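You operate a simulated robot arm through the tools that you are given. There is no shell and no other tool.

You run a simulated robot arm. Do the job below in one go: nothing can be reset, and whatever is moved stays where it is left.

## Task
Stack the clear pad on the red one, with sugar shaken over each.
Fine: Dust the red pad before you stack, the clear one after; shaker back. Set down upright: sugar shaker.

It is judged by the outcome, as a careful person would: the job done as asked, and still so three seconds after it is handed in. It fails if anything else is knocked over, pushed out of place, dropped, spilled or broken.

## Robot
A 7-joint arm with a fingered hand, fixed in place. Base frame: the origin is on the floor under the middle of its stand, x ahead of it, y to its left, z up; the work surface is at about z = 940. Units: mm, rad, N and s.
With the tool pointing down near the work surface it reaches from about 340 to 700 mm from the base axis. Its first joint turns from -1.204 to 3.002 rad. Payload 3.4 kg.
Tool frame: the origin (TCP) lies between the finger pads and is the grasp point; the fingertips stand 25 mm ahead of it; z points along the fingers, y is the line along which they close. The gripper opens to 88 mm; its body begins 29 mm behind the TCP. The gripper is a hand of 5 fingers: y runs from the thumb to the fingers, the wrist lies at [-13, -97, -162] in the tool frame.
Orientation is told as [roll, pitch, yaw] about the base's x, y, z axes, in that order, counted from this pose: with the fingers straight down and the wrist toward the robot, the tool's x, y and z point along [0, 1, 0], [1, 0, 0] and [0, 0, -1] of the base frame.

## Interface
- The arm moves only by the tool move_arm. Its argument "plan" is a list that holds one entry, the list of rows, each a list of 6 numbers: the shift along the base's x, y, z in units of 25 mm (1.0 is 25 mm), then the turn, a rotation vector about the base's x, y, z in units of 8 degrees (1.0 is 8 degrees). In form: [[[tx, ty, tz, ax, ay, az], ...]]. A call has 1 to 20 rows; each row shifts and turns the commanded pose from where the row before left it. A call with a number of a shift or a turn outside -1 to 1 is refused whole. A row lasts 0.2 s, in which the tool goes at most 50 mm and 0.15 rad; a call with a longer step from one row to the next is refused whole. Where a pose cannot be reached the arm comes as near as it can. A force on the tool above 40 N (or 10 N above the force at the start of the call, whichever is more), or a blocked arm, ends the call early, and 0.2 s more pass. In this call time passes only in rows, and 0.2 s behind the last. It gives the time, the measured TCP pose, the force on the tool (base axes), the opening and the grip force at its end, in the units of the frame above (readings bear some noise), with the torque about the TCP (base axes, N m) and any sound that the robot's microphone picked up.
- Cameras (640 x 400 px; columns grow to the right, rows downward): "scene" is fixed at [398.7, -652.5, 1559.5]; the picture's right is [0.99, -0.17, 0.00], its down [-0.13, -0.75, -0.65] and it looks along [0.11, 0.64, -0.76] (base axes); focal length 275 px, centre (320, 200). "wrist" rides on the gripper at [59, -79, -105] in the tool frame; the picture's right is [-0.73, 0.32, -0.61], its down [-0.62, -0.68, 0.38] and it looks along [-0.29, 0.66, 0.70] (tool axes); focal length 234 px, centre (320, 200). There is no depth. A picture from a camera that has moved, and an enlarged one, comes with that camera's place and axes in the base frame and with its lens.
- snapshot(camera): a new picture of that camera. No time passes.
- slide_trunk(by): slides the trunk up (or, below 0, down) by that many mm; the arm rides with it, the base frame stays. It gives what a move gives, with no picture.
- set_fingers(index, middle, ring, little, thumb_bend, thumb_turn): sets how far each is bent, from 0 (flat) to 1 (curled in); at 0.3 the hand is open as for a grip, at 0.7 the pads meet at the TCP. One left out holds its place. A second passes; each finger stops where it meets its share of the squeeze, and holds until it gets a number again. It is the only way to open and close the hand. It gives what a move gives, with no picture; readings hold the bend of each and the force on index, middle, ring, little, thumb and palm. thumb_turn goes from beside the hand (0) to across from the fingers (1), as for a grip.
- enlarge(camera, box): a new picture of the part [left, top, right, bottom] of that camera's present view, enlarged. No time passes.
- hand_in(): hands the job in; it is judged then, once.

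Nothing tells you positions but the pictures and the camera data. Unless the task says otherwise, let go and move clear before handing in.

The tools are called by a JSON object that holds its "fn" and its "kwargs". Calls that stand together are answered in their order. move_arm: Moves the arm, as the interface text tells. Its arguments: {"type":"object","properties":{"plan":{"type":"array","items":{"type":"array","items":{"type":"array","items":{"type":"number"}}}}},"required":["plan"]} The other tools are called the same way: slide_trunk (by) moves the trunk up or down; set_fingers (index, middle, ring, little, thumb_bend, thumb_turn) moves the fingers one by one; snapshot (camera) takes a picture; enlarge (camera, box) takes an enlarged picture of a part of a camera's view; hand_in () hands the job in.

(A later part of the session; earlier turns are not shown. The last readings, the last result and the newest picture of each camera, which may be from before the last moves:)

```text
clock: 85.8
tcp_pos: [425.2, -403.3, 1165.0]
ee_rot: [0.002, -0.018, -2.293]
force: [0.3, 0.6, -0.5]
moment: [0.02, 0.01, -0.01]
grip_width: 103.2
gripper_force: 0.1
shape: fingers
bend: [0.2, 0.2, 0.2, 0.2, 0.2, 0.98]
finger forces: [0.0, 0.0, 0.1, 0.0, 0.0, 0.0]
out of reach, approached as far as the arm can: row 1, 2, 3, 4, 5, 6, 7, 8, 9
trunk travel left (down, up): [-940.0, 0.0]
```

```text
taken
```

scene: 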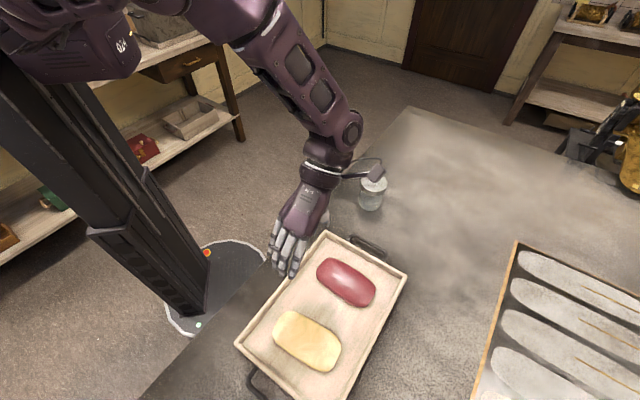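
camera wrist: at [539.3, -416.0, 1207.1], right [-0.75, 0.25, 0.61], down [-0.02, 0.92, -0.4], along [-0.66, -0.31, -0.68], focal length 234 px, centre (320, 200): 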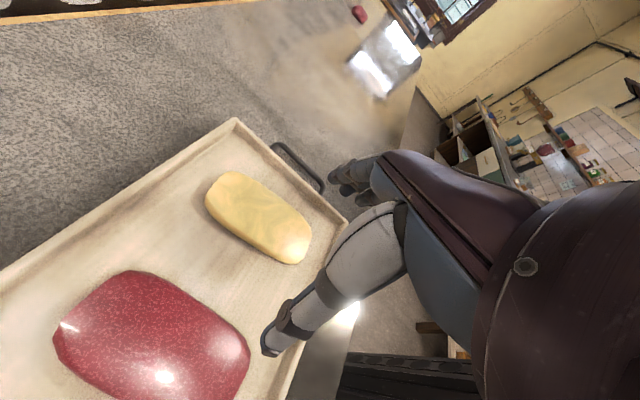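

The arm is simply at full stretch with the trunk this high. I'll lower the trunk in steps while raising the hand, then test the reach over the red pad from a middle height.

{"fn": "move_arm", "kwargs": {"plan": [[[0, 0, 0.9, 0, 0, 0], [0, 0, 0.9, 0, 0, 0], [0, 0, 0.9, 0, 0, 0], [0, 0, 0.9, 0, 0, 0], [0, 0, 0.9, 0, 0, 0], [0, 0, 0.9, -0.552, -0.624, 0], [0, 0, 0.9, -0.552, -0.624, 0], [0, 0, 0.9, -0.552, -0.624, 0]]]}}

{"fn": "slide_trunk", "kwargs": {"by": -215}}

{"fn": "move_arm", "kwargs": {"plan": [[[0.4, 0, -0.2, 0, 0, 0], [0.4, 0, -0.2, 0, 0, 0], [0.4, 0, -0.2, 0, 0, 0], [0.4, 0, -0.2, 0, 0, 0], [0.4, 0, -0.2, 0, 0, 0], [0.4, 0, -0.2, 0, 0, 0], [0.4, 0, -0.2, 0, 0, 0]]]}}

{"fn": "snapshot", "kwargs": {"camera": "scene"}}

```text
clock: 87.6
tcp_pos: [423.1, -403.8, 1344.0]
ee_rot: [0.353, -0.018, -2.3]
force: [-1.3, -0.1, -0.4]
moment: [0.02, 0.01, 0.02]
grip_width: 103.7
gripper_force: 0.1
shape: fingers
bend: [0.2, 0.2, 0.2, 0.2, 0.2, 0.98]
finger forces: [0.0, 0.1, 0.1, 0.1, 0.0, 0.0]
trunk travel left (down, up): [-940.0, 0.0]
```

```text
clock: 89.9
tcp_pos: [423.9, -403.0, 1126.0]
ee_rot: [0.35, -0.018, -2.3]
force: [0.5, -0.7, 1.2]
moment: [0.0, 0.0, 0.0]
grip_width: 103.2
gripper_force: 0.1
shape: fingers
bend: [0.2, 0.2, 0.2, 0.2, 0.2, 0.98]
finger forces: [0.0, 0.0, 0.0, 0.0, 0.0, 0.0]
trunk travel left (down, up): [-725.0, 215.0]
```

```text
clock: 91.5
tcp_pos: [493.3, -403.7, 1091.4]
ee_rot: [0.351, -0.016, -2.299]
force: [-0.4, 0.1, -0.1]
moment: [0.01, 0.01, 0.02]
grip_width: 103.5
gripper_force: 0.1
shape: fingers
bend: [0.2, 0.2, 0.2, 0.2, 0.2, 0.98]
finger forces: [0.0, 0.0, 0.0, 0.0, 0.0, 0.0]
trunk travel left (down, up): [-725.0, 215.0]
```

```text
taken
```

scene: 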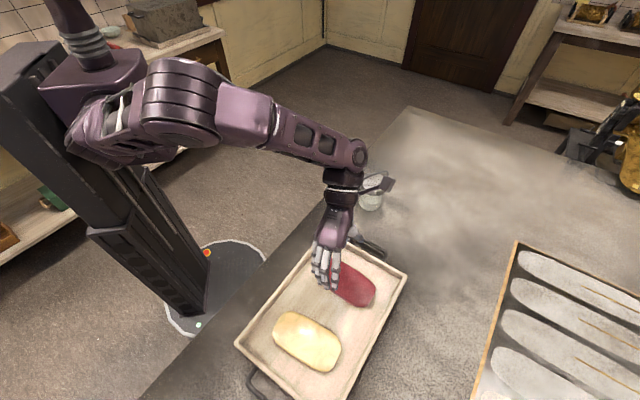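

Now the pose above the red pad is reached exactly, with the trunk at its original height and the fingers tilted 20°. I'll check that it still holds lower and at the exact alignment.

{"fn": "move_arm", "kwargs": {"plan": [[[0.16, 0.1, -0.7, 0, 0, -0.25], [0.16, 0.1, -0.7, 0, 0, -0.25], [0, 0, -0.7, 0, 0, 0], [0, 0, -0.7, 0, 0, 0]]]}}

{"fn": "snapshot", "kwargs": {"camera": "wrist"}}

{"fn": "enlarge", "kwargs": {"camera": "scene", "box": [260, 200, 420, 320]}}

```text
clock: 92.5
tcp_pos: [499.8, -403.0, 1020.5]
ee_rot: [0.352, -0.017, -2.371]
force: [0.2, 0.3, 0.5]
moment: [-0.08, -0.01, 0.01]
grip_width: 103.1
gripper_force: 0.1
shape: fingers
bend: [0.2, 0.2, 0.2, 0.2, 0.2, 0.98]
finger forces: [0.0, 0.0, 0.0, 0.1, 0.1, 0.0]
out of reach, approached as far as the arm can: row 2
trunk travel left (down, up): [-725.0, 215.0]
```

```text
taken
camera wrist: at [571.6, -360.1, 1136.0], right [-0.85, 0.42, 0.33], down [0.16, 0.79, -0.59], along [-0.5, -0.44, -0.74], focal length 234 px, centre (320, 200)
```

wrist: 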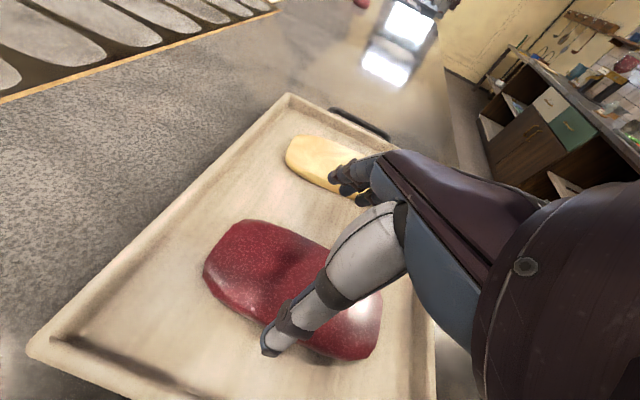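

```text
3.33 times, centred on (340, 260) of scene
camera zoom: at [398.7, -652.5, 1559.5], right [0.99, -0.17, 0.0], down [-0.13, -0.75, -0.65], along [0.11, 0.64, -0.76], focal length 915 px, centre (253, 0)
```

zoom: 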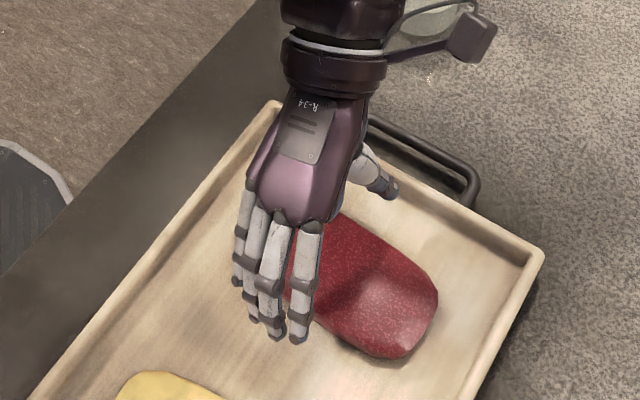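

The placing pose is confirmed right down to z ≈ 1020 over the red pad. Now I'll go back up and over the clear pad in the same orientation to grasp it.

{"fn": "move_arm", "kwargs": {"plan": [[[0, 0, 0.8, 0, 0, 0.2], [0, 0, 0.8, 0, 0, 0.2], [0, 0, 0.8, 0, 0, 0.2], [-0.63, -0.54, 0, 0, 0, 0], [-0.63, -0.54, 0, 0, 0, 0], [-0.63, -0.54, 0, 0, 0, 0], [-0.63, -0.54, 0, 0, 0, 0], [-0.63, -0.54, 0, 0, 0, 0], [-0.63, -0.54, 0, 0, 0, 0], [-0.63, -0.54, 0, 0, 0, 0]]]}}

{"fn": "set_fingers", "kwargs": {"index": 0.28, "middle": 0.28, "ring": 0.28, "little": 0.28, "thumb_bend": 0.22}}

{"fn": "snapshot", "kwargs": {"camera": "wrist"}}

{"fn": "enlarge", "kwargs": {"camera": "scene", "box": [220, 240, 420, 390]}}

```text
clock: 94.7
tcp_pos: [386.2, -496.5, 1080.7]
ee_rot: [0.35, -0.016, -2.284]
force: [0.0, -0.7, 0.2]
moment: [-0.04, 0.0, -0.01]
grip_width: 103.3
gripper_force: 0.1
shape: fingers
bend: [0.2, 0.2, 0.2, 0.2, 0.2, 0.98]
finger forces: [0.1, 0.0, 0.0, 0.0, 0.0, 0.0]
trunk travel left (down, up): [-725.0, 215.0]
```

```text
clock: 95.7
tcp_pos: [387.3, -496.8, 1080.6]
ee_rot: [0.351, -0.018, -2.284]
force: [-0.9, 0.2, 0.5]
moment: [-0.02, -0.01, 0.03]
grip_width: 93.2
gripper_force: 0.0
shape: fingers
bend: [0.28, 0.28, 0.28, 0.28, 0.22, 0.98]
finger forces: [0.0, 0.1, 0.0, 0.0, 0.1, 0.0]
trunk travel left (down, up): [-725.0, 215.0]
```

```text
taken
camera wrist: at [455.7, -447.9, 1196.6], right [-0.88, 0.34, 0.33], down [0.1, 0.8, -0.59], along [-0.46, -0.48, -0.74], focal length 234 px, centre (320, 200)
```

wrist: 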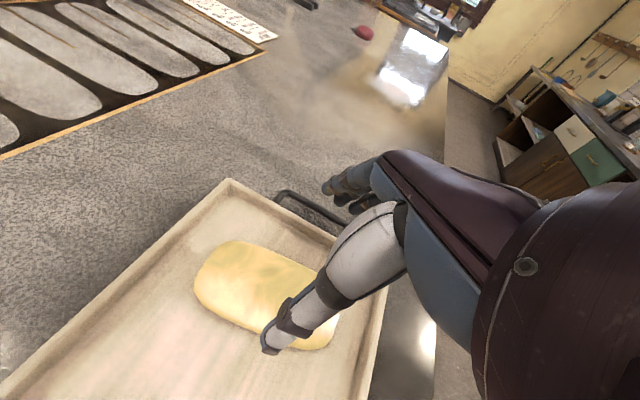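

```text
2.67 times, centred on (320, 315) of scene
camera zoom: at [398.7, -652.5, 1559.5], right [0.99, -0.17, 0.0], down [-0.13, -0.75, -0.65], along [0.11, 0.64, -0.76], focal length 732 px, centre (320, -107)
```

zoom: 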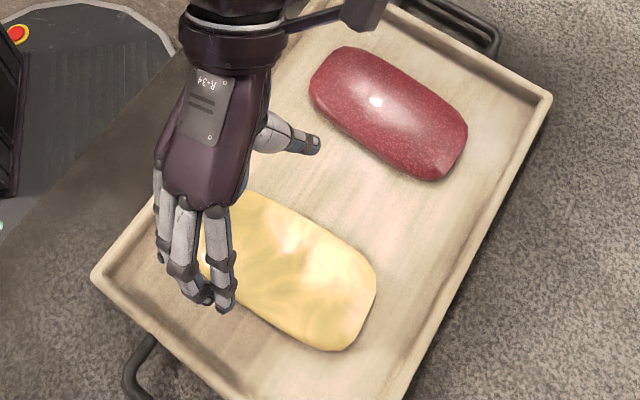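

The hand is centred over the clear pad, and both cameras agree on its centre at about (395, −503). I'll lower to just above grasp depth and check the clearances.

{"fn": "move_arm", "kwargs": {"plan": [[[0, 0, -0.64, 0, 0, 0], [0, 0, -0.64, 0, 0, 0], [0, 0, -0.64, 0, 0, 0], [0, 0, -0.64, 0, 0, 0], [0, 0, -0.64, 0, 0, 0]]]}}

{"fn": "enlarge", "kwargs": {"camera": "scene", "box": [220, 260, 380, 390]}}

{"fn": "snapshot", "kwargs": {"camera": "wrist"}}

```text
clock: 96.9
tcp_pos: [388.4, -497.3, 998.7]
ee_rot: [0.35, -0.016, -2.285]
force: [-0.4, 0.0, -0.3]
moment: [-0.01, -0.01, -0.02]
grip_width: 93.0
gripper_force: 0.1
shape: fingers
bend: [0.28, 0.28, 0.28, 0.28, 0.22, 0.98]
finger forces: [0.1, 0.1, 0.1, 0.0, 0.0, 0.0]
trunk travel left (down, up): [-725.0, 215.0]
```

```text
3.08 times, centred on (300, 325) of scene
camera zoom: at [398.7, -652.5, 1559.5], right [0.99, -0.17, 0.0], down [-0.13, -0.75, -0.65], along [0.11, 0.64, -0.76], focal length 845 px, centre (382, -185)
```

zoom: 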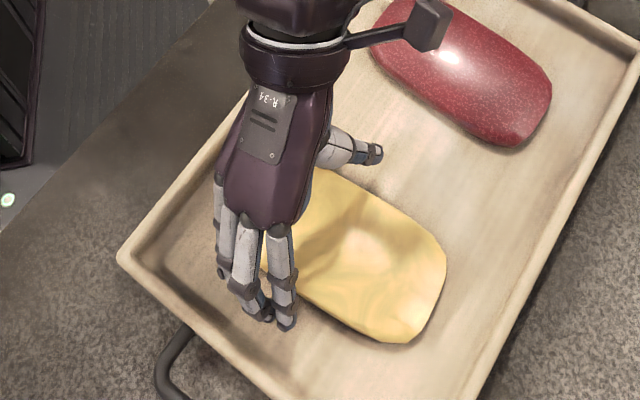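

```text
taken
camera wrist: at [456.2, -449.0, 1115.2], right [-0.88, 0.34, 0.33], down [0.1, 0.8, -0.59], along [-0.46, -0.48, -0.74], focal length 234 px, centre (320, 200)
```

wrist: 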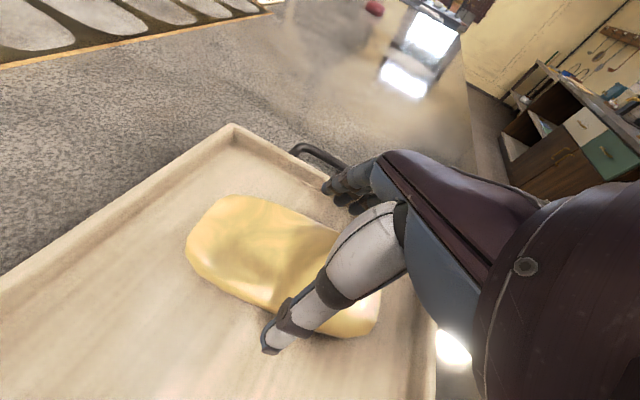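

The fingers sit slightly toward the robot end of the pad. I'll shift 12 mm outward to grip at the pad's middle and lower gradually until the fingertips are near the tray floor.

{"fn": "move_arm", "kwargs": {"plan": [[[0.36, -0.315, 0, 0, 0, 0], [0, 0, -0.28, 0, 0, 0], [0, 0, -0.2, 0, 0, 0]]]}}

{"fn": "move_arm", "kwargs": {"plan": [[[0, 0, -0.1, 0, 0, 0]]]}}

{"fn": "enlarge", "kwargs": {"camera": "scene", "box": [220, 260, 380, 390]}}

```text
clock: 97.7
tcp_pos: [395.7, -504.9, 988.0]
ee_rot: [0.35, -0.017, -2.285]
force: [-0.1, 0.7, 0.5]
moment: [0.03, 0.01, 0.01]
grip_width: 92.8
gripper_force: 0.0
shape: fingers
bend: [0.28, 0.28, 0.28, 0.28, 0.22, 0.98]
finger forces: [0.0, 0.1, 0.0, 0.0, 0.0, 0.1]
trunk travel left (down, up): [-725.0, 215.0]
```

```text
clock: 98.1
tcp_pos: [395.7, -505.8, 986.5]
ee_rot: [0.352, -0.016, -2.284]
force: [-0.3, -0.5, 0.9]
moment: [0.0, 0.03, -0.03]
grip_width: 93.0
gripper_force: 0.1
shape: fingers
bend: [0.28, 0.28, 0.28, 0.28, 0.22, 0.98]
finger forces: [0.1, 0.0, 0.0, 0.1, 0.0, 0.0]
trunk travel left (down, up): [-725.0, 215.0]
```

```text
3.08 times, centred on (300, 325) of scene
camera zoom: at [398.7, -652.5, 1559.5], right [0.99, -0.17, 0.0], down [-0.13, -0.75, -0.65], along [0.11, 0.64, -0.76], focal length 845 px, centre (382, -185)
```

zoom: 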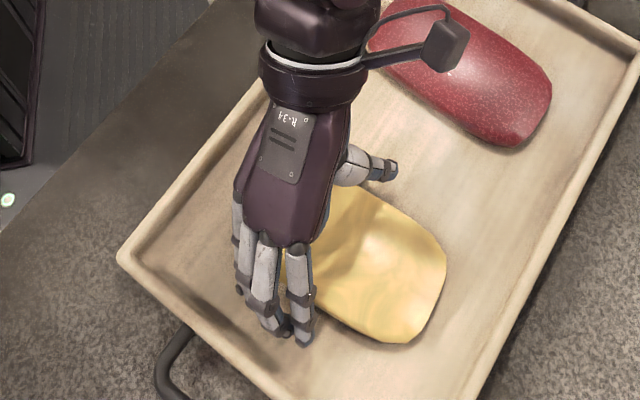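

No contact yet. I'll continue down in small steps.

{"fn": "move_arm", "kwargs": {"plan": [[[0, 0, -0.16, 0, 0, 0]]]}}

{"fn": "move_arm", "kwargs": {"plan": [[[0, 0, -0.12, 0, 0, 0]]]}}

{"fn": "enlarge", "kwargs": {"camera": "wrist", "box": [140, 140, 440, 400]}}

```text
clock: 98.5
tcp_pos: [396.3, -504.3, 980.9]
ee_rot: [0.35, -0.018, -2.284]
force: [-0.8, -0.1, 0.3]
moment: [0.02, 0.01, -0.01]
grip_width: 93.0
gripper_force: 0.1
shape: fingers
bend: [0.28, 0.28, 0.28, 0.28, 0.22, 0.98]
finger forces: [0.1, 0.1, 0.1, 0.0, 0.0, 0.1]
trunk travel left (down, up): [-725.0, 215.0]
```

```text
clock: 98.9
tcp_pos: [396.2, -504.6, 978.7]
ee_rot: [0.35, -0.019, -2.286]
force: [-0.1, 0.1, -0.8]
moment: [-0.01, 0.01, 0.0]
grip_width: 93.2
gripper_force: 0.0
shape: fingers
bend: [0.28, 0.28, 0.28, 0.28, 0.22, 0.98]
finger forces: [0.0, 0.0, 0.0, 0.1, 0.0, 0.0]
trunk travel left (down, up): [-725.0, 215.0]
```

```text
1.54 times, centred on (290, 270) of wrist
camera zoom: at [465.3, -456.6, 1094.9], right [-0.88, 0.34, 0.33], down [0.1, 0.8, -0.59], along [-0.46, -0.48, -0.74], focal length 360 px, centre (366, 92)
```

zoom: 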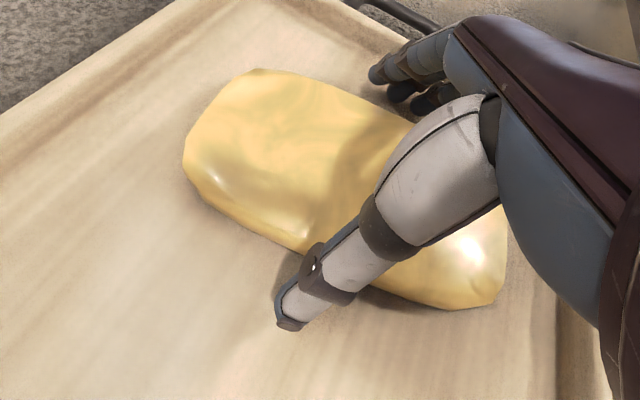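

The fingertips and thumb are beside the pad's sides, just above the floor. Closing gently now.

{"fn": "set_fingers", "kwargs": {"index": 0.37, "middle": 0.37, "ring": 0.37, "little": 0.37, "thumb_bend": 0.35}}

{"fn": "enlarge", "kwargs": {"camera": "scene", "box": [220, 260, 380, 390]}}

{"fn": "enlarge", "kwargs": {"camera": "wrist", "box": [140, 140, 440, 400]}}

```text
clock: 99.9
tcp_pos: [395.8, -504.2, 978.9]
ee_rot: [0.351, -0.017, -2.284]
force: [-0.4, -0.8, 6.9]
moment: [-0.19, 0.31, 0.04]
grip_width: 73.4
gripper_force: 3.3
shape: fingers
bend: [0.37, 0.36, 0.33, 0.37, 0.34, 0.97]
finger forces: [0.0, 2.3, 4.4, 0.0, 0.4, 0.1]
trunk travel left (down, up): [-725.0, 215.0]
```

```text
3.08 times, centred on (300, 325) of scene
camera zoom: at [398.7, -652.5, 1559.5], right [0.99, -0.17, 0.0], down [-0.13, -0.75, -0.65], along [0.11, 0.64, -0.76], focal length 845 px, centre (382, -185)
```

zoom: 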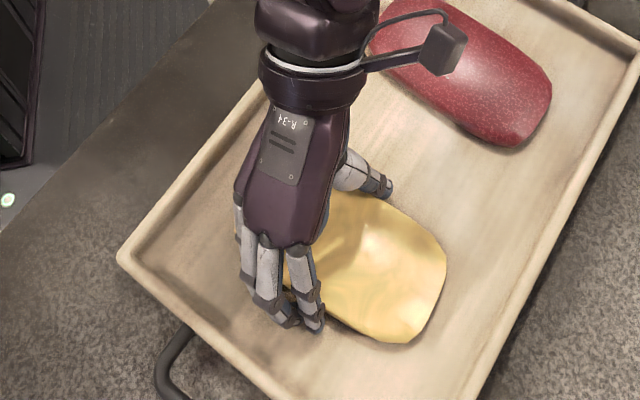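

```text
1.54 times, centred on (290, 270) of wrist
camera zoom: at [464.6, -456.0, 1095.9], right [-0.88, 0.34, 0.33], down [0.1, 0.8, -0.59], along [-0.46, -0.49, -0.74], focal length 360 px, centre (366, 92)
```

zoom: 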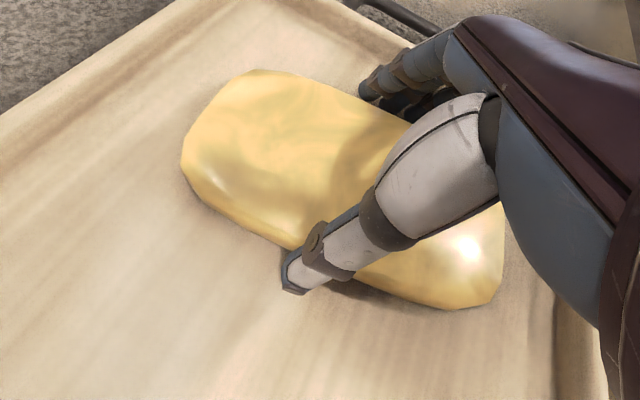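

The ring and middle fingertips touched the tray floor as they curled. I'll raise the hand 7 mm and then close.

{"fn": "move_arm", "kwargs": {"plan": [[[0, 0, 0.28, 0, 0, 0]]]}}

{"fn": "set_fingers", "kwargs": {"index": 0.4, "middle": 0.4, "ring": 0.4, "little": 0.4, "thumb_bend": 0.4}}

{"fn": "enlarge", "kwargs": {"camera": "scene", "box": [220, 260, 380, 390]}}

{"fn": "enlarge", "kwargs": {"camera": "wrist", "box": [140, 140, 440, 400]}}

```text
clock: 100.3
tcp_pos: [396.9, -504.0, 986.6]
ee_rot: [0.35, -0.018, -2.282]
force: [-0.1, -0.5, -1.5]
moment: [0.0, -0.02, -0.01]
grip_width: 72.8
gripper_force: 0.1
shape: fingers
bend: [0.37, 0.37, 0.37, 0.37, 0.35, 0.97]
finger forces: [0.0, 0.0, 0.0, 0.1, 0.0, 0.0]
trunk travel left (down, up): [-725.0, 215.0]
```

```text
clock: 101.3
tcp_pos: [396.3, -504.6, 986.4]
ee_rot: [0.351, -0.017, -2.285]
force: [0.3, 0.9, -0.5]
moment: [-0.02, 0.01, 0.03]
grip_width: 66.5
gripper_force: 1.3
shape: fingers
bend: [0.4, 0.39, 0.39, 0.4, 0.38, 0.97]
finger forces: [0.1, 0.3, 0.4, 0.0, 1.2, 0.0]
trunk travel left (down, up): [-725.0, 215.0]
```

```text
3.08 times, centred on (300, 325) of scene
camera zoom: at [398.7, -652.5, 1559.5], right [0.99, -0.17, 0.0], down [-0.13, -0.75, -0.65], along [0.11, 0.64, -0.76], focal length 845 px, centre (382, -185)
```

zoom: 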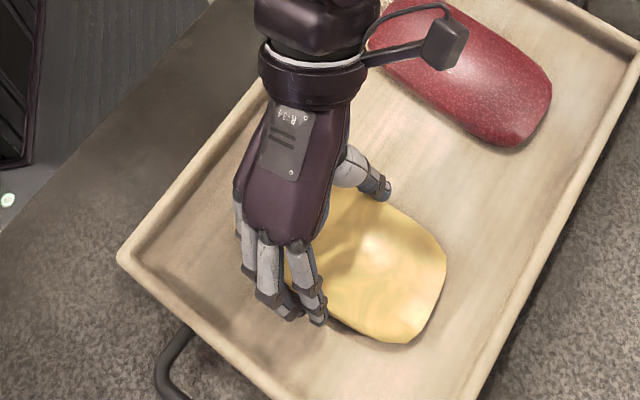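

```text
1.54 times, centred on (290, 270) of wrist
camera zoom: at [465.1, -455.9, 1102.9], right [-0.88, 0.34, 0.33], down [0.1, 0.8, -0.59], along [-0.46, -0.48, -0.74], focal length 360 px, centre (366, 92)
```

zoom: 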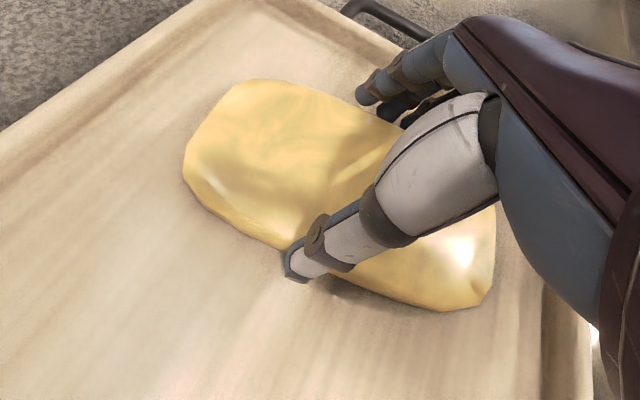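

Light contact on both sides at 66 mm width. I'll squeeze a bit more for a secure grip.

{"fn": "set_fingers", "kwargs": {"index": 0.5, "middle": 0.5, "ring": 0.5, "little": 0.5, "thumb_bend": 0.48}}

{"fn": "enlarge", "kwargs": {"camera": "wrist", "box": [140, 140, 440, 400]}}

```text
clock: 102.3
tcp_pos: [394.9, -505.5, 987.0]
ee_rot: [0.353, -0.019, -2.287]
force: [-2.6, -2.5, 7.3]
moment: [0.07, -0.17, 0.03]
grip_width: 53.9
gripper_force: 6.5
shape: fingers
bend: [0.48, 0.47, 0.47, 0.5, 0.42, 0.96]
finger forces: [1.3, 2.7, 2.3, 0.0, 7.1, 0.0]
trunk travel left (down, up): [-725.0, 215.0]
```

```text
1.54 times, centred on (290, 270) of wrist
camera zoom: at [463.6, -455.8, 1103.8], right [-0.88, 0.34, 0.33], down [0.1, 0.8, -0.59], along [-0.46, -0.49, -0.74], focal length 360 px, centre (366, 92)
```

zoom: 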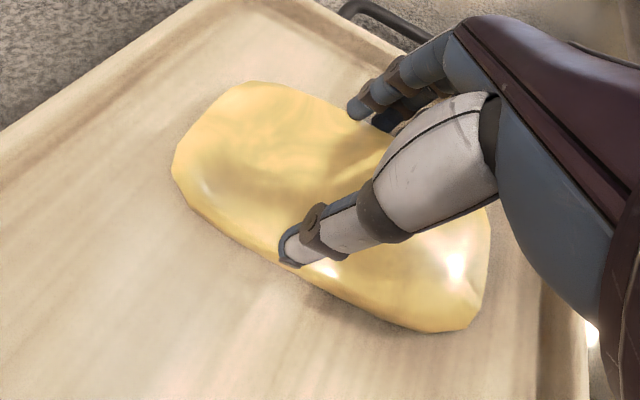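

The fingers are pressing slightly downward on the rounded sides (7 N up on the tool), so they're a bit too high. I'll loosen, go about 4 mm lower and close again.

{"fn": "set_fingers", "kwargs": {"index": 0.36, "middle": 0.36, "ring": 0.36, "little": 0.36, "thumb_bend": 0.33}}

{"fn": "snapshot", "kwargs": {"camera": "wrist"}}

{"fn": "enlarge", "kwargs": {"camera": "scene", "box": [220, 260, 380, 390]}}

```text
clock: 103.3
tcp_pos: [395.5, -505.2, 986.2]
ee_rot: [0.351, -0.017, -2.285]
force: [-1.2, -3.3, 7.2]
moment: [0.11, -0.18, -0.08]
grip_width: 70.8
gripper_force: 3.8
shape: fingers
bend: [0.36, 0.36, 0.36, 0.36, 0.37, 0.96]
finger forces: [0.1, 0.1, 0.0, 0.1, 6.7, 0.0]
trunk travel left (down, up): [-725.0, 215.0]
```

```text
taken
camera wrist: at [464.0, -456.0, 1103.4], right [-0.88, 0.34, 0.33], down [0.1, 0.8, -0.59], along [-0.46, -0.48, -0.74], focal length 234 px, centre (320, 200)
```

wrist: 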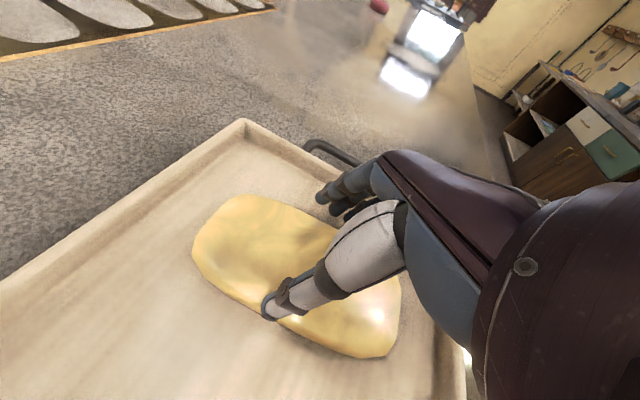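

```text
3.08 times, centred on (300, 325) of scene
camera zoom: at [398.7, -652.5, 1559.5], right [0.99, -0.17, 0.0], down [-0.13, -0.75, -0.65], along [0.11, 0.64, -0.76], focal length 845 px, centre (382, -185)
```

zoom: 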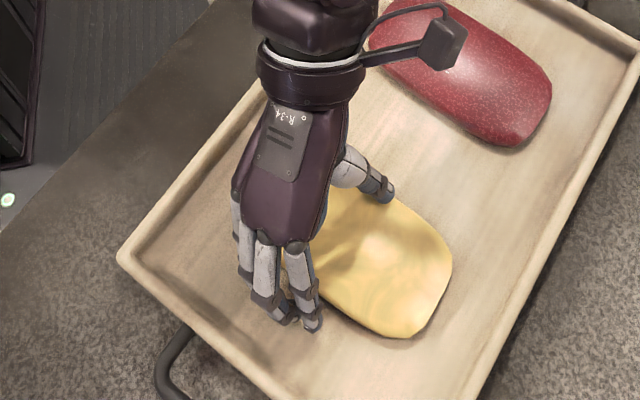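

The pad has shifted a few millimetres toward the thumb, and the thumb is resting on its edge. I'll open fully, rise clear and re-measure before trying again.

{"fn": "set_fingers", "kwargs": {"index": 0.28, "middle": 0.28, "ring": 0.28, "little": 0.28, "thumb_bend": 0.2}}

{"fn": "move_arm", "kwargs": {"plan": [[[0, 0, 0.6, 0, 0, 0], [0, 0, 0.8, 0, 0, 0], [0, 0, 0.8, 0, 0, 0], [0, 0, 0.8, 0, 0, 0]]]}}

{"fn": "snapshot", "kwargs": {"camera": "wrist"}}

{"fn": "enlarge", "kwargs": {"camera": "scene", "box": [250, 290, 360, 390]}}

```text
clock: 104.3
tcp_pos: [395.9, -505.4, 985.8]
ee_rot: [0.351, -0.017, -2.286]
force: [-0.7, -0.5, -0.2]
moment: [0.01, 0.01, 0.01]
grip_width: 93.9
gripper_force: 0.0
shape: fingers
bend: [0.28, 0.28, 0.28, 0.28, 0.2, 0.97]
finger forces: [0.0, 0.0, 0.0, 0.1, 0.0, 0.1]
trunk travel left (down, up): [-725.0, 215.0]
```

```text
clock: 105.3
tcp_pos: [395.7, -504.1, 1060.9]
ee_rot: [0.351, -0.017, -2.287]
force: [0.2, 0.0, 0.4]
moment: [0.02, -0.01, 0.01]
grip_width: 93.6
gripper_force: 0.0
shape: fingers
bend: [0.28, 0.28, 0.28, 0.28, 0.2, 0.97]
finger forces: [0.0, 0.1, 0.0, 0.0, 0.0, 0.0]
trunk travel left (down, up): [-725.0, 215.0]
```

```text
taken
camera wrist: at [464.8, -455.8, 1178.0], right [-0.88, 0.34, 0.33], down [0.1, 0.8, -0.59], along [-0.46, -0.48, -0.74], focal length 234 px, centre (320, 200)
```

wrist: 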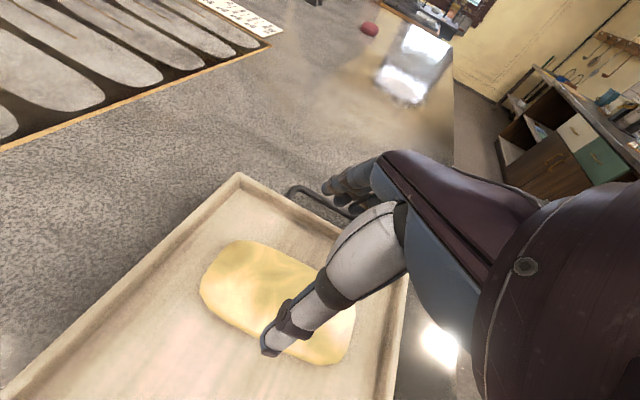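

```text
4.00 times, centred on (305, 340) of scene
camera zoom: at [398.7, -652.5, 1559.5], right [0.99, -0.17, 0.0], down [-0.13, -0.75, -0.65], along [0.11, 0.64, -0.76], focal length 1098 px, centre (380, -360)
```

zoom: 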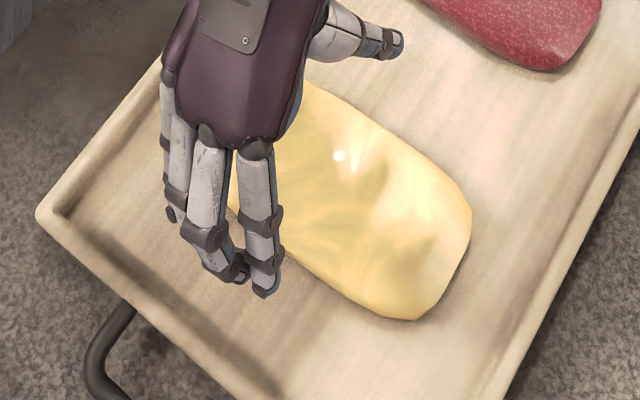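

The pad is intact; it moved about 5 mm and now lies at roughly −45°, nearly parallel to the red one. A flatter hand would level the fingertips for a better grip, so I'll check how little tilt is reachable over the red pad.

{"fn": "move_arm", "kwargs": {"plan": [[[0.65, 0.6, 0, 0, 0, -0.07], [0.65, 0.6, 0, 0, 0, -0.07], [0.65, 0.6, 0, 0, 0, -0.07], [0.65, 0.6, 0, 0, 0, -0.07], [0.65, 0.6, 0, 0, 0, -0.07], [0.65, 0.6, 0, 0, 0, -0.07], [0.25, 0.6, 0, 0, 0, -0.07], [0, 0, -0.5, 0, 0, -0.07], [0, 0, -0.5, 0, 0, 0]]]}}

{"fn": "move_arm", "kwargs": {"plan": [[[0, 0, 0, 0.18, 0.174, 0], [0, 0, 0, 0.18, 0.174, 0], [0, 0, 0, 0.18, 0.174, 0], [0, 0, 0, 0.18, 0.174, 0], [0, 0, 0, 0.18, 0.174, 0]]]}}

```text
clock: 107.3
tcp_pos: [500.7, -401.6, 1035.6]
ee_rot: [0.35, -0.018, -2.363]
force: [-0.8, -0.2, -0.3]
moment: [0.03, 0.01, -0.02]
grip_width: 93.9
gripper_force: 0.0
shape: fingers
bend: [0.28, 0.28, 0.28, 0.28, 0.2, 0.97]
finger forces: [0.0, 0.0, 0.0, 0.0, 0.0, 0.0]
trunk travel left (down, up): [-725.0, 215.0]
```

```text
clock: 108.5
tcp_pos: [492.1, -404.4, 1032.7]
ee_rot: [0.174, -0.013, -2.359]
force: [-0.5, 0.0, 0.1]
moment: [0.0, 0.03, -0.02]
grip_width: 93.6
gripper_force: 0.0
shape: fingers
bend: [0.28, 0.28, 0.28, 0.28, 0.2, 0.97]
finger forces: [0.0, 0.1, 0.0, 0.0, 0.1, 0.1]
out of reach, approached as far as the arm can: row 4, 5
trunk travel left (down, up): [-725.0, 215.0]
```

About 13° of tilt is reachable here. I'll raise the trunk slightly and see whether 10° becomes exact at working height.

{"fn": "slide_trunk", "kwargs": {"by": 40}}

{"fn": "move_arm", "kwargs": {"plan": [[[0.09, 0.03, -0.4, 0, 0, 0], [0.09, 0.03, -0.4, 0, 0, 0], [0.09, 0.03, -0.4, 0, 0, 0], [0.09, 0.03, -0.4, 0, 0, 0]]]}}

```text
clock: 109.3
tcp_pos: [492.1, -406.0, 1072.6]
ee_rot: [0.175, -0.009, -2.359]
force: [0.0, 0.3, 1.0]
moment: [0.04, -0.01, -0.02]
grip_width: 93.9
gripper_force: 0.1
shape: fingers
bend: [0.28, 0.28, 0.28, 0.28, 0.2, 0.97]
finger forces: [0.0, 0.0, 0.0, 0.0, 0.0, 0.0]
trunk travel left (down, up): [-765.0, 175.0]
```

```text
clock: 110.3
tcp_pos: [489.5, -402.6, 1042.5]
ee_rot: [0.178, -0.011, -2.359]
force: [-0.3, 0.5, 0.1]
moment: [0.04, -0.01, -0.03]
grip_width: 93.8
gripper_force: 0.0
shape: fingers
bend: [0.28, 0.28, 0.28, 0.28, 0.2, 0.97]
finger forces: [0.0, 0.1, 0.1, 0.0, 0.0, 0.0]
out of reach, approached as far as the arm can: row 3, 4
trunk travel left (down, up): [-765.0, 175.0]
```

That hits the arm's full stretch, so a lower trunk should help instead. I'll raise the hand and bring the trunk down.

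{"fn": "move_arm", "kwargs": {"plan": [[[0.1, 0, 0.9, 0, 0, 0], [0.1, 0, 0.9, 0, 0, 0], [0.1, 0, 0.9, 0, 0, 0], [0.1, 0, 0.9, 0, 0, 0], [0.05, 0, 0.9, 0, 0, 0]]]}}

{"fn": "slide_trunk", "kwargs": {"by": -110}}

{"fn": "move_arm", "kwargs": {"plan": [[[0, 0, -0.2, 0, 0, 0], [0, 0, -0.2, 0, 0, 0], [0, 0, -0.2, 0, 0, 0]]]}}

```text
clock: 111.5
tcp_pos: [470.2, -422.1, 1134.3]
ee_rot: [0.18, -0.007, -2.355]
force: [-0.2, 1.0, -0.5]
moment: [0.0, 0.02, 0.02]
grip_width: 93.8
gripper_force: 0.1
shape: fingers
bend: [0.28, 0.28, 0.28, 0.28, 0.2, 0.97]
finger forces: [0.0, 0.1, 0.0, 0.0, 0.1, 0.1]
out of reach, approached as far as the arm can: row 2, 3, 4, 5
trunk travel left (down, up): [-765.0, 175.0]
```

```text
clock: 112.9
tcp_pos: [469.7, -421.6, 1024.3]
ee_rot: [0.18, -0.007, -2.355]
force: [-0.7, 0.3, -0.3]
moment: [0.01, -0.01, 0.01]
grip_width: 94.1
gripper_force: 0.0
shape: fingers
bend: [0.28, 0.28, 0.28, 0.28, 0.2, 0.97]
finger forces: [0.0, 0.0, 0.0, 0.1, 0.0, 0.0]
trunk travel left (down, up): [-655.0, 285.0]
```

```text
clock: 113.7
tcp_pos: [471.1, -421.8, 1008.4]
ee_rot: [0.18, -0.007, -2.356]
force: [-0.8, 0.6, 0.2]
moment: [0.0, 0.03, -0.06]
grip_width: 93.6
gripper_force: 0.0
shape: fingers
bend: [0.28, 0.28, 0.28, 0.28, 0.2, 0.97]
finger forces: [0.0, 0.0, 0.0, 0.1, 0.0, 0.0]
trunk travel left (down, up): [-655.0, 285.0]
```

So the least usable tilt is about 15°. I also worked out what went wrong before: the thumb tip swings down to the floor as it closes, so the thumb should be less bent and the fingers more. I'll return over the clear pad with the trunk at its start height and set up for that.

{"fn": "slide_trunk", "kwargs": {"by": 70}}

{"fn": "move_arm", "kwargs": {"plan": [[[-0.611, -0.648, -0.16, -0.168, -0.168, 0], [-0.611, -0.648, -0.16, -0.168, -0.168, 0], [-0.611, -0.648, -0.16, -0.168, -0.168, 0], [-0.611, -0.648, -0.16, 0, 0, 0], [-0.611, -0.648, -0.16, 0, 0, 0]]]}}

{"fn": "snapshot", "kwargs": {"camera": "wrist"}}

{"fn": "enlarge", "kwargs": {"camera": "scene", "box": [220, 260, 380, 390]}}

```text
clock: 114.8
tcp_pos: [470.1, -422.1, 1079.7]
ee_rot: [0.178, -0.007, -2.355]
force: [-0.3, 0.0, -0.2]
moment: [0.0, 0.01, -0.02]
grip_width: 94.0
gripper_force: 0.0
shape: fingers
bend: [0.28, 0.28, 0.28, 0.28, 0.2, 0.97]
finger forces: [0.0, 0.0, 0.0, 0.0, 0.1, 0.1]
trunk travel left (down, up): [-725.0, 215.0]
```

```text
clock: 116.0
tcp_pos: [394.2, -504.9, 1058.7]
ee_rot: [0.278, -0.006, -2.357]
force: [-0.2, -0.4, 0.5]
moment: [0.01, 0.0, -0.01]
grip_width: 93.6
gripper_force: 0.0
shape: fingers
bend: [0.28, 0.28, 0.28, 0.28, 0.2, 0.97]
finger forces: [0.1, 0.1, 0.0, 0.0, 0.0, 0.0]
trunk travel left (down, up): [-725.0, 215.0]
```

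```text
taken
camera wrist: at [470.4, -467.9, 1175.0], right [-0.84, 0.39, 0.39], down [0.13, 0.83, -0.54], along [-0.53, -0.4, -0.75], focal length 234 px, centre (320, 200)
```

wrist: 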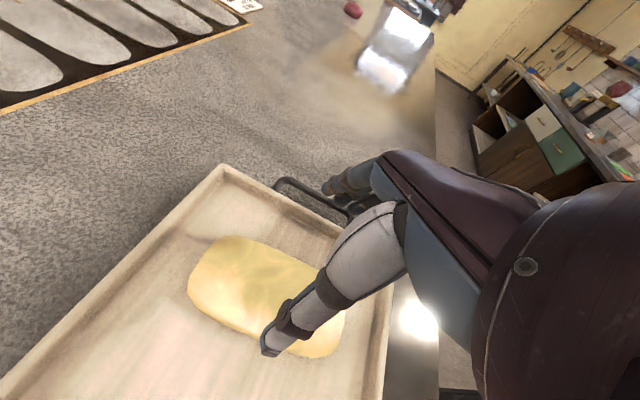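

```text
3.08 times, centred on (300, 325) of scene
camera zoom: at [398.7, -652.5, 1559.5], right [0.99, -0.17, 0.0], down [-0.13, -0.75, -0.65], along [0.11, 0.64, -0.76], focal length 845 px, centre (382, -185)
```

zoom: 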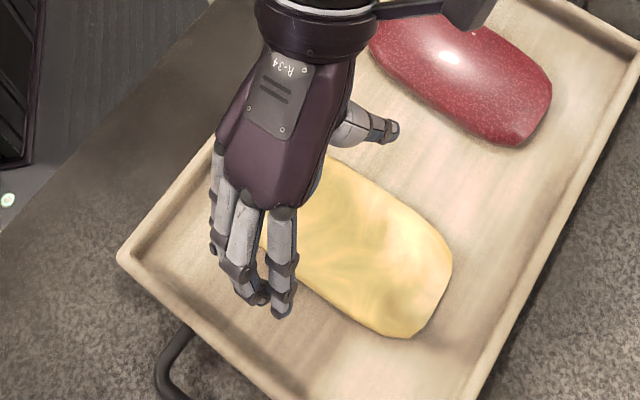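

The offsets look right for the new grip: the pad sits slightly toward the thumb side. I'll lower to about z 986 and check clearances before closing.

{"fn": "move_arm", "kwargs": {"plan": [[[0, 0, -0.5, 0, 0, 0], [0, 0, -0.5, 0, 0, 0], [0, 0, -0.5, 0, 0, 0], [0, 0, -0.5, 0, 0, 0], [0, 0, -0.5, 0, 0, 0], [0, 0, -0.4, 0, 0, 0]]]}}

{"fn": "enlarge", "kwargs": {"camera": "wrist", "box": [140, 140, 440, 400]}}

{"fn": "enlarge", "kwargs": {"camera": "scene", "box": [220, 260, 380, 390]}}

```text
clock: 117.4
tcp_pos: [394.0, -502.7, 986.9]
ee_rot: [0.278, -0.006, -2.357]
force: [0.1, 0.1, -1.0]
moment: [0.02, 0.0, 0.0]
grip_width: 93.7
gripper_force: 0.0
shape: fingers
bend: [0.28, 0.28, 0.28, 0.28, 0.2, 0.97]
finger forces: [0.0, 0.0, 0.1, 0.0, 0.0, 0.0]
trunk travel left (down, up): [-725.0, 215.0]
```

```text
1.54 times, centred on (290, 270) of wrist
camera zoom: at [471.1, -466.7, 1102.4], right [-0.84, 0.39, 0.39], down [0.13, 0.83, -0.54], along [-0.53, -0.41, -0.74], focal length 360 px, centre (366, 92)
```

zoom: 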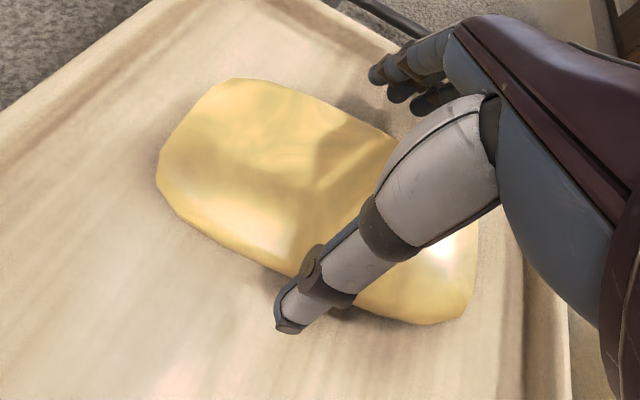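

```text
3.08 times, centred on (300, 325) of scene
camera zoom: at [398.7, -652.5, 1559.5], right [0.99, -0.17, 0.0], down [-0.13, -0.75, -0.65], along [0.11, 0.64, -0.76], focal length 845 px, centre (382, -185)
```

zoom: 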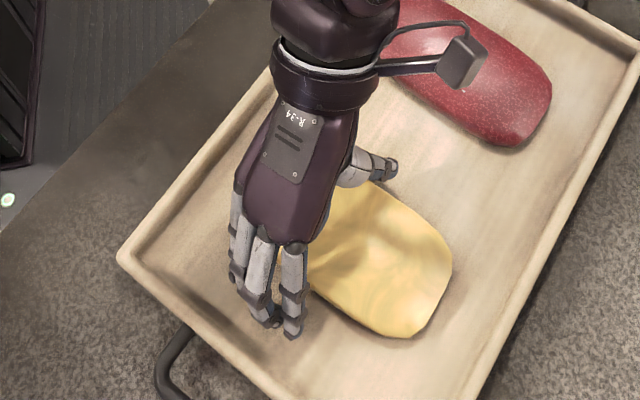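

Both sides are clear of the pad. I'll close the thumb slightly and bring the fingers in, watching for floor contact.

{"fn": "set_fingers", "kwargs": {"index": 0.39, "middle": 0.39, "ring": 0.39, "little": 0.39, "thumb_bend": 0.32}}

{"fn": "enlarge", "kwargs": {"camera": "wrist", "box": [140, 140, 440, 400]}}

{"fn": "enlarge", "kwargs": {"camera": "scene", "box": [220, 260, 380, 390]}}

```text
clock: 118.4
tcp_pos: [393.7, -503.8, 986.8]
ee_rot: [0.278, -0.005, -2.359]
force: [-0.7, 0.3, -0.6]
moment: [-0.03, -0.02, 0.05]
grip_width: 74.1
gripper_force: 0.1
shape: fingers
bend: [0.39, 0.39, 0.39, 0.39, 0.31, 0.97]
finger forces: [0.0, 0.0, 0.1, 0.1, 0.1, 0.1]
trunk travel left (down, up): [-725.0, 215.0]
```

```text
1.54 times, centred on (290, 270) of wrist
camera zoom: at [470.8, -466.6, 1102.6], right [-0.84, 0.39, 0.39], down [0.13, 0.83, -0.54], along [-0.53, -0.41, -0.74], focal length 360 px, centre (366, 92)
```

zoom: 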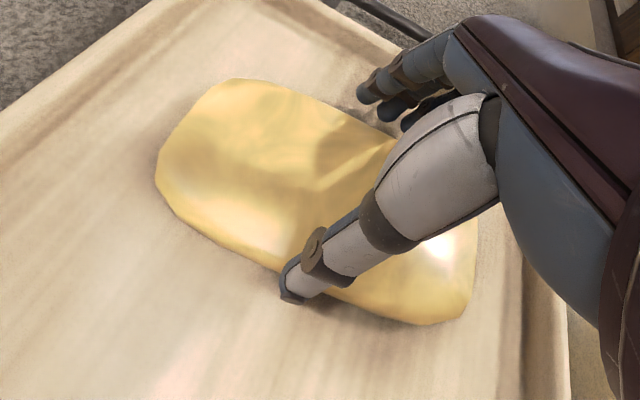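

```text
3.08 times, centred on (300, 325) of scene
camera zoom: at [398.7, -652.5, 1559.5], right [0.99, -0.17, 0.0], down [-0.13, -0.75, -0.65], along [0.11, 0.64, -0.76], focal length 845 px, centre (382, -185)
```

zoom: 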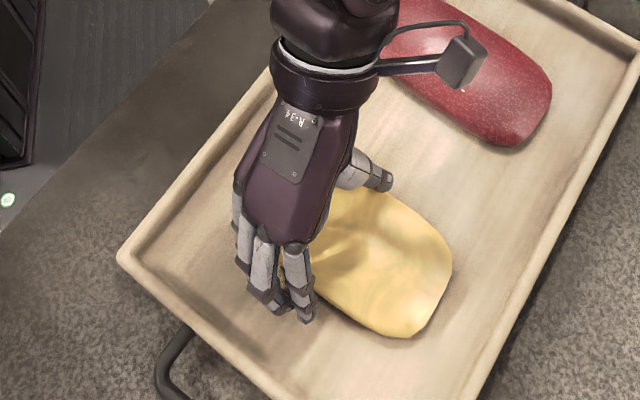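

No contact yet on either side. I'll close further in another small step.

{"fn": "set_fingers", "kwargs": {"index": 0.46, "middle": 0.46, "ring": 0.46, "little": 0.46, "thumb_bend": 0.35}}

{"fn": "enlarge", "kwargs": {"camera": "wrist", "box": [140, 140, 440, 400]}}

```text
clock: 119.4
tcp_pos: [393.5, -502.5, 987.1]
ee_rot: [0.278, -0.007, -2.358]
force: [1.0, 0.7, 0.6]
moment: [0.01, 0.0, 0.0]
grip_width: 64.9
gripper_force: 1.1
shape: fingers
bend: [0.46, 0.45, 0.45, 0.46, 0.33, 0.97]
finger forces: [0.1, 0.2, 0.3, 0.1, 1.3, 0.0]
trunk travel left (down, up): [-725.0, 215.0]
```

```text
1.54 times, centred on (290, 270) of wrist
camera zoom: at [470.8, -466.5, 1102.7], right [-0.84, 0.39, 0.39], down [0.13, 0.83, -0.54], along [-0.53, -0.41, -0.74], focal length 360 px, centre (366, 92)
```

zoom: 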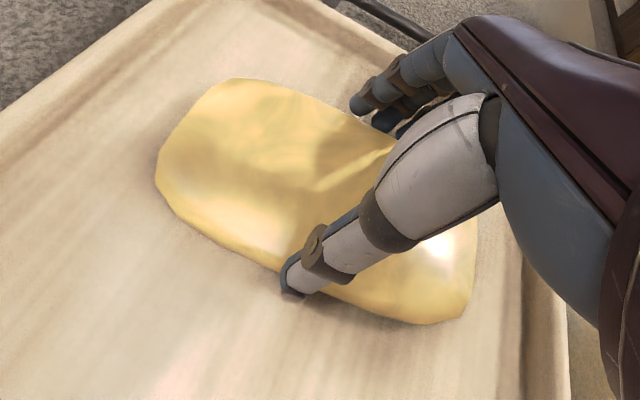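

Contact on both sides with no vertical load. Squeezing now.

{"fn": "set_fingers", "kwargs": {"index": 0.54, "middle": 0.52, "ring": 0.52, "little": 0.54, "thumb_bend": 0.38}}

{"fn": "enlarge", "kwargs": {"camera": "wrist", "box": [140, 140, 440, 400]}}

{"fn": "enlarge", "kwargs": {"camera": "scene", "box": [220, 260, 380, 390]}}

```text
clock: 120.4
tcp_pos: [392.2, -503.4, 986.3]
ee_rot: [0.279, -0.007, -2.359]
force: [-2.2, -1.4, 4.3]
moment: [0.06, -0.09, 0.01]
grip_width: 57.4
gripper_force: 4.0
shape: fingers
bend: [0.52, 0.5, 0.5, 0.54, 0.34, 0.97]
finger forces: [1.4, 1.5, 1.4, 0.0, 3.4, 0.1]
trunk travel left (down, up): [-725.0, 215.0]
```

```text
1.54 times, centred on (290, 270) of wrist
camera zoom: at [469.8, -466.7, 1103.1], right [-0.84, 0.39, 0.39], down [0.13, 0.83, -0.54], along [-0.53, -0.41, -0.74], focal length 360 px, centre (366, 92)
```

zoom: 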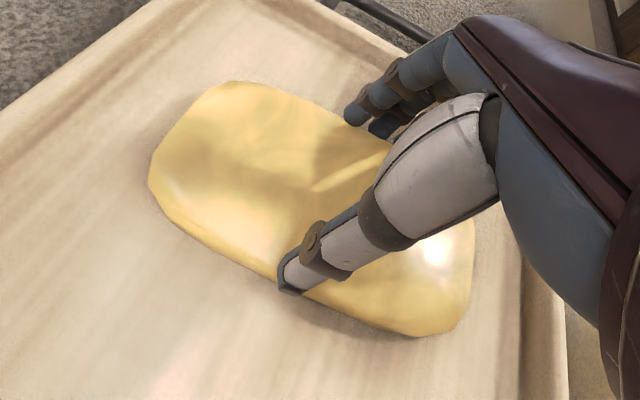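

```text
3.08 times, centred on (300, 325) of scene
camera zoom: at [398.7, -652.5, 1559.5], right [0.99, -0.17, 0.0], down [-0.13, -0.75, -0.65], along [0.11, 0.64, -0.76], focal length 845 px, centre (382, -185)
```

zoom: 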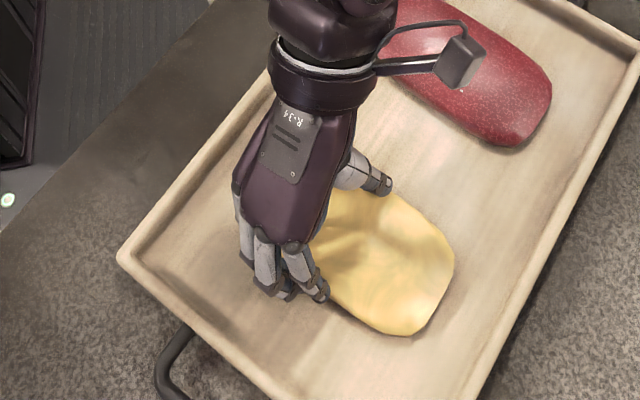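

The fingertips reach the floor as they curl, which explains the upward force. I'll ease off, rise 5 mm and squeeze again.

{"fn": "set_fingers", "kwargs": {"index": 0.45, "middle": 0.43, "ring": 0.43, "little": 0.45, "thumb_bend": 0.33}}

{"fn": "move_arm", "kwargs": {"plan": [[[0, 0, 0.22, 0, 0, 0]]]}}

{"fn": "set_fingers", "kwargs": {"index": 0.54, "middle": 0.54, "ring": 0.54, "little": 0.56, "thumb_bend": 0.4}}

{"fn": "enlarge", "kwargs": {"camera": "wrist", "box": [140, 140, 440, 400]}}

{"fn": "enlarge", "kwargs": {"camera": "scene", "box": [220, 260, 380, 390]}}

```text
clock: 121.4
tcp_pos: [394.1, -502.9, 986.6]
ee_rot: [0.279, -0.006, -2.356]
force: [0.1, -0.3, 3.4]
moment: [0.08, -0.14, -0.04]
grip_width: 65.5
gripper_force: 1.8
shape: fingers
bend: [0.45, 0.43, 0.43, 0.45, 0.33, 0.97]
finger forces: [0.1, 0.1, 0.1, 0.0, 3.2, 0.1]
trunk travel left (down, up): [-725.0, 215.0]
```

```text
clock: 121.8
tcp_pos: [393.2, -503.6, 993.1]
ee_rot: [0.277, -0.007, -2.357]
force: [-0.2, -0.5, -0.1]
moment: [0.02, -0.01, 0.01]
grip_width: 65.3
gripper_force: 0.1
shape: fingers
bend: [0.45, 0.43, 0.43, 0.45, 0.33, 0.97]
finger forces: [0.0, 0.0, 0.0, 0.0, 0.0, 0.0]
trunk travel left (down, up): [-725.0, 215.0]
```

```text
clock: 122.8
tcp_pos: [393.1, -502.7, 993.3]
ee_rot: [0.278, -0.008, -2.356]
force: [-0.6, -0.5, 0.7]
moment: [-0.02, 0.0, 0.01]
grip_width: 48.8
gripper_force: 0.2
shape: fingers
bend: [0.54, 0.54, 0.53, 0.56, 0.4, 0.97]
finger forces: [0.0, 0.2, 0.3, 0.0, 0.0, 0.0]
trunk travel left (down, up): [-725.0, 215.0]
```

```text
1.54 times, centred on (290, 270) of wrist
camera zoom: at [470.6, -466.7, 1108.1], right [-0.84, 0.39, 0.39], down [0.13, 0.83, -0.54], along [-0.53, -0.41, -0.74], focal length 360 px, centre (366, 92)
```

zoom: 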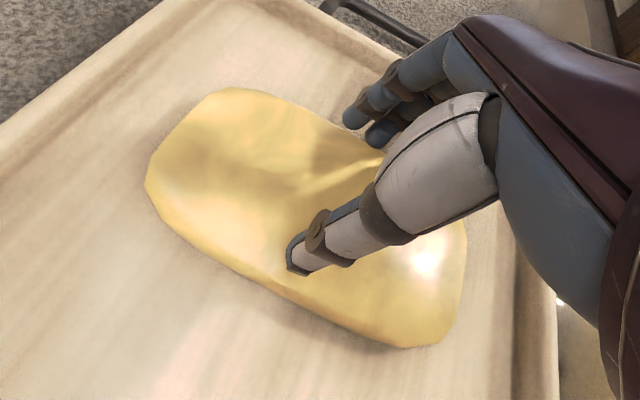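

```text
3.08 times, centred on (300, 325) of scene
camera zoom: at [398.7, -652.5, 1559.5], right [0.99, -0.17, 0.0], down [-0.13, -0.75, -0.65], along [0.11, 0.64, -0.76], focal length 845 px, centre (382, -185)
```

zoom: 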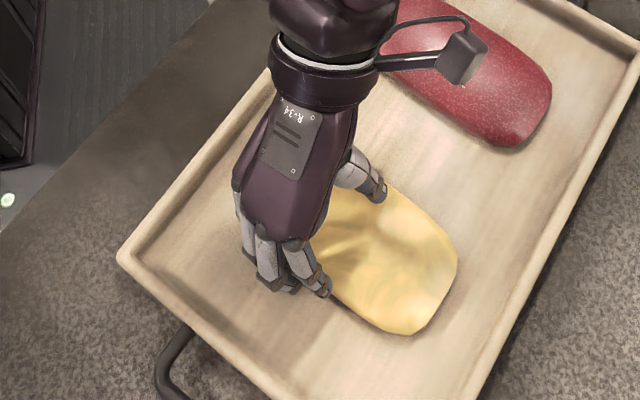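

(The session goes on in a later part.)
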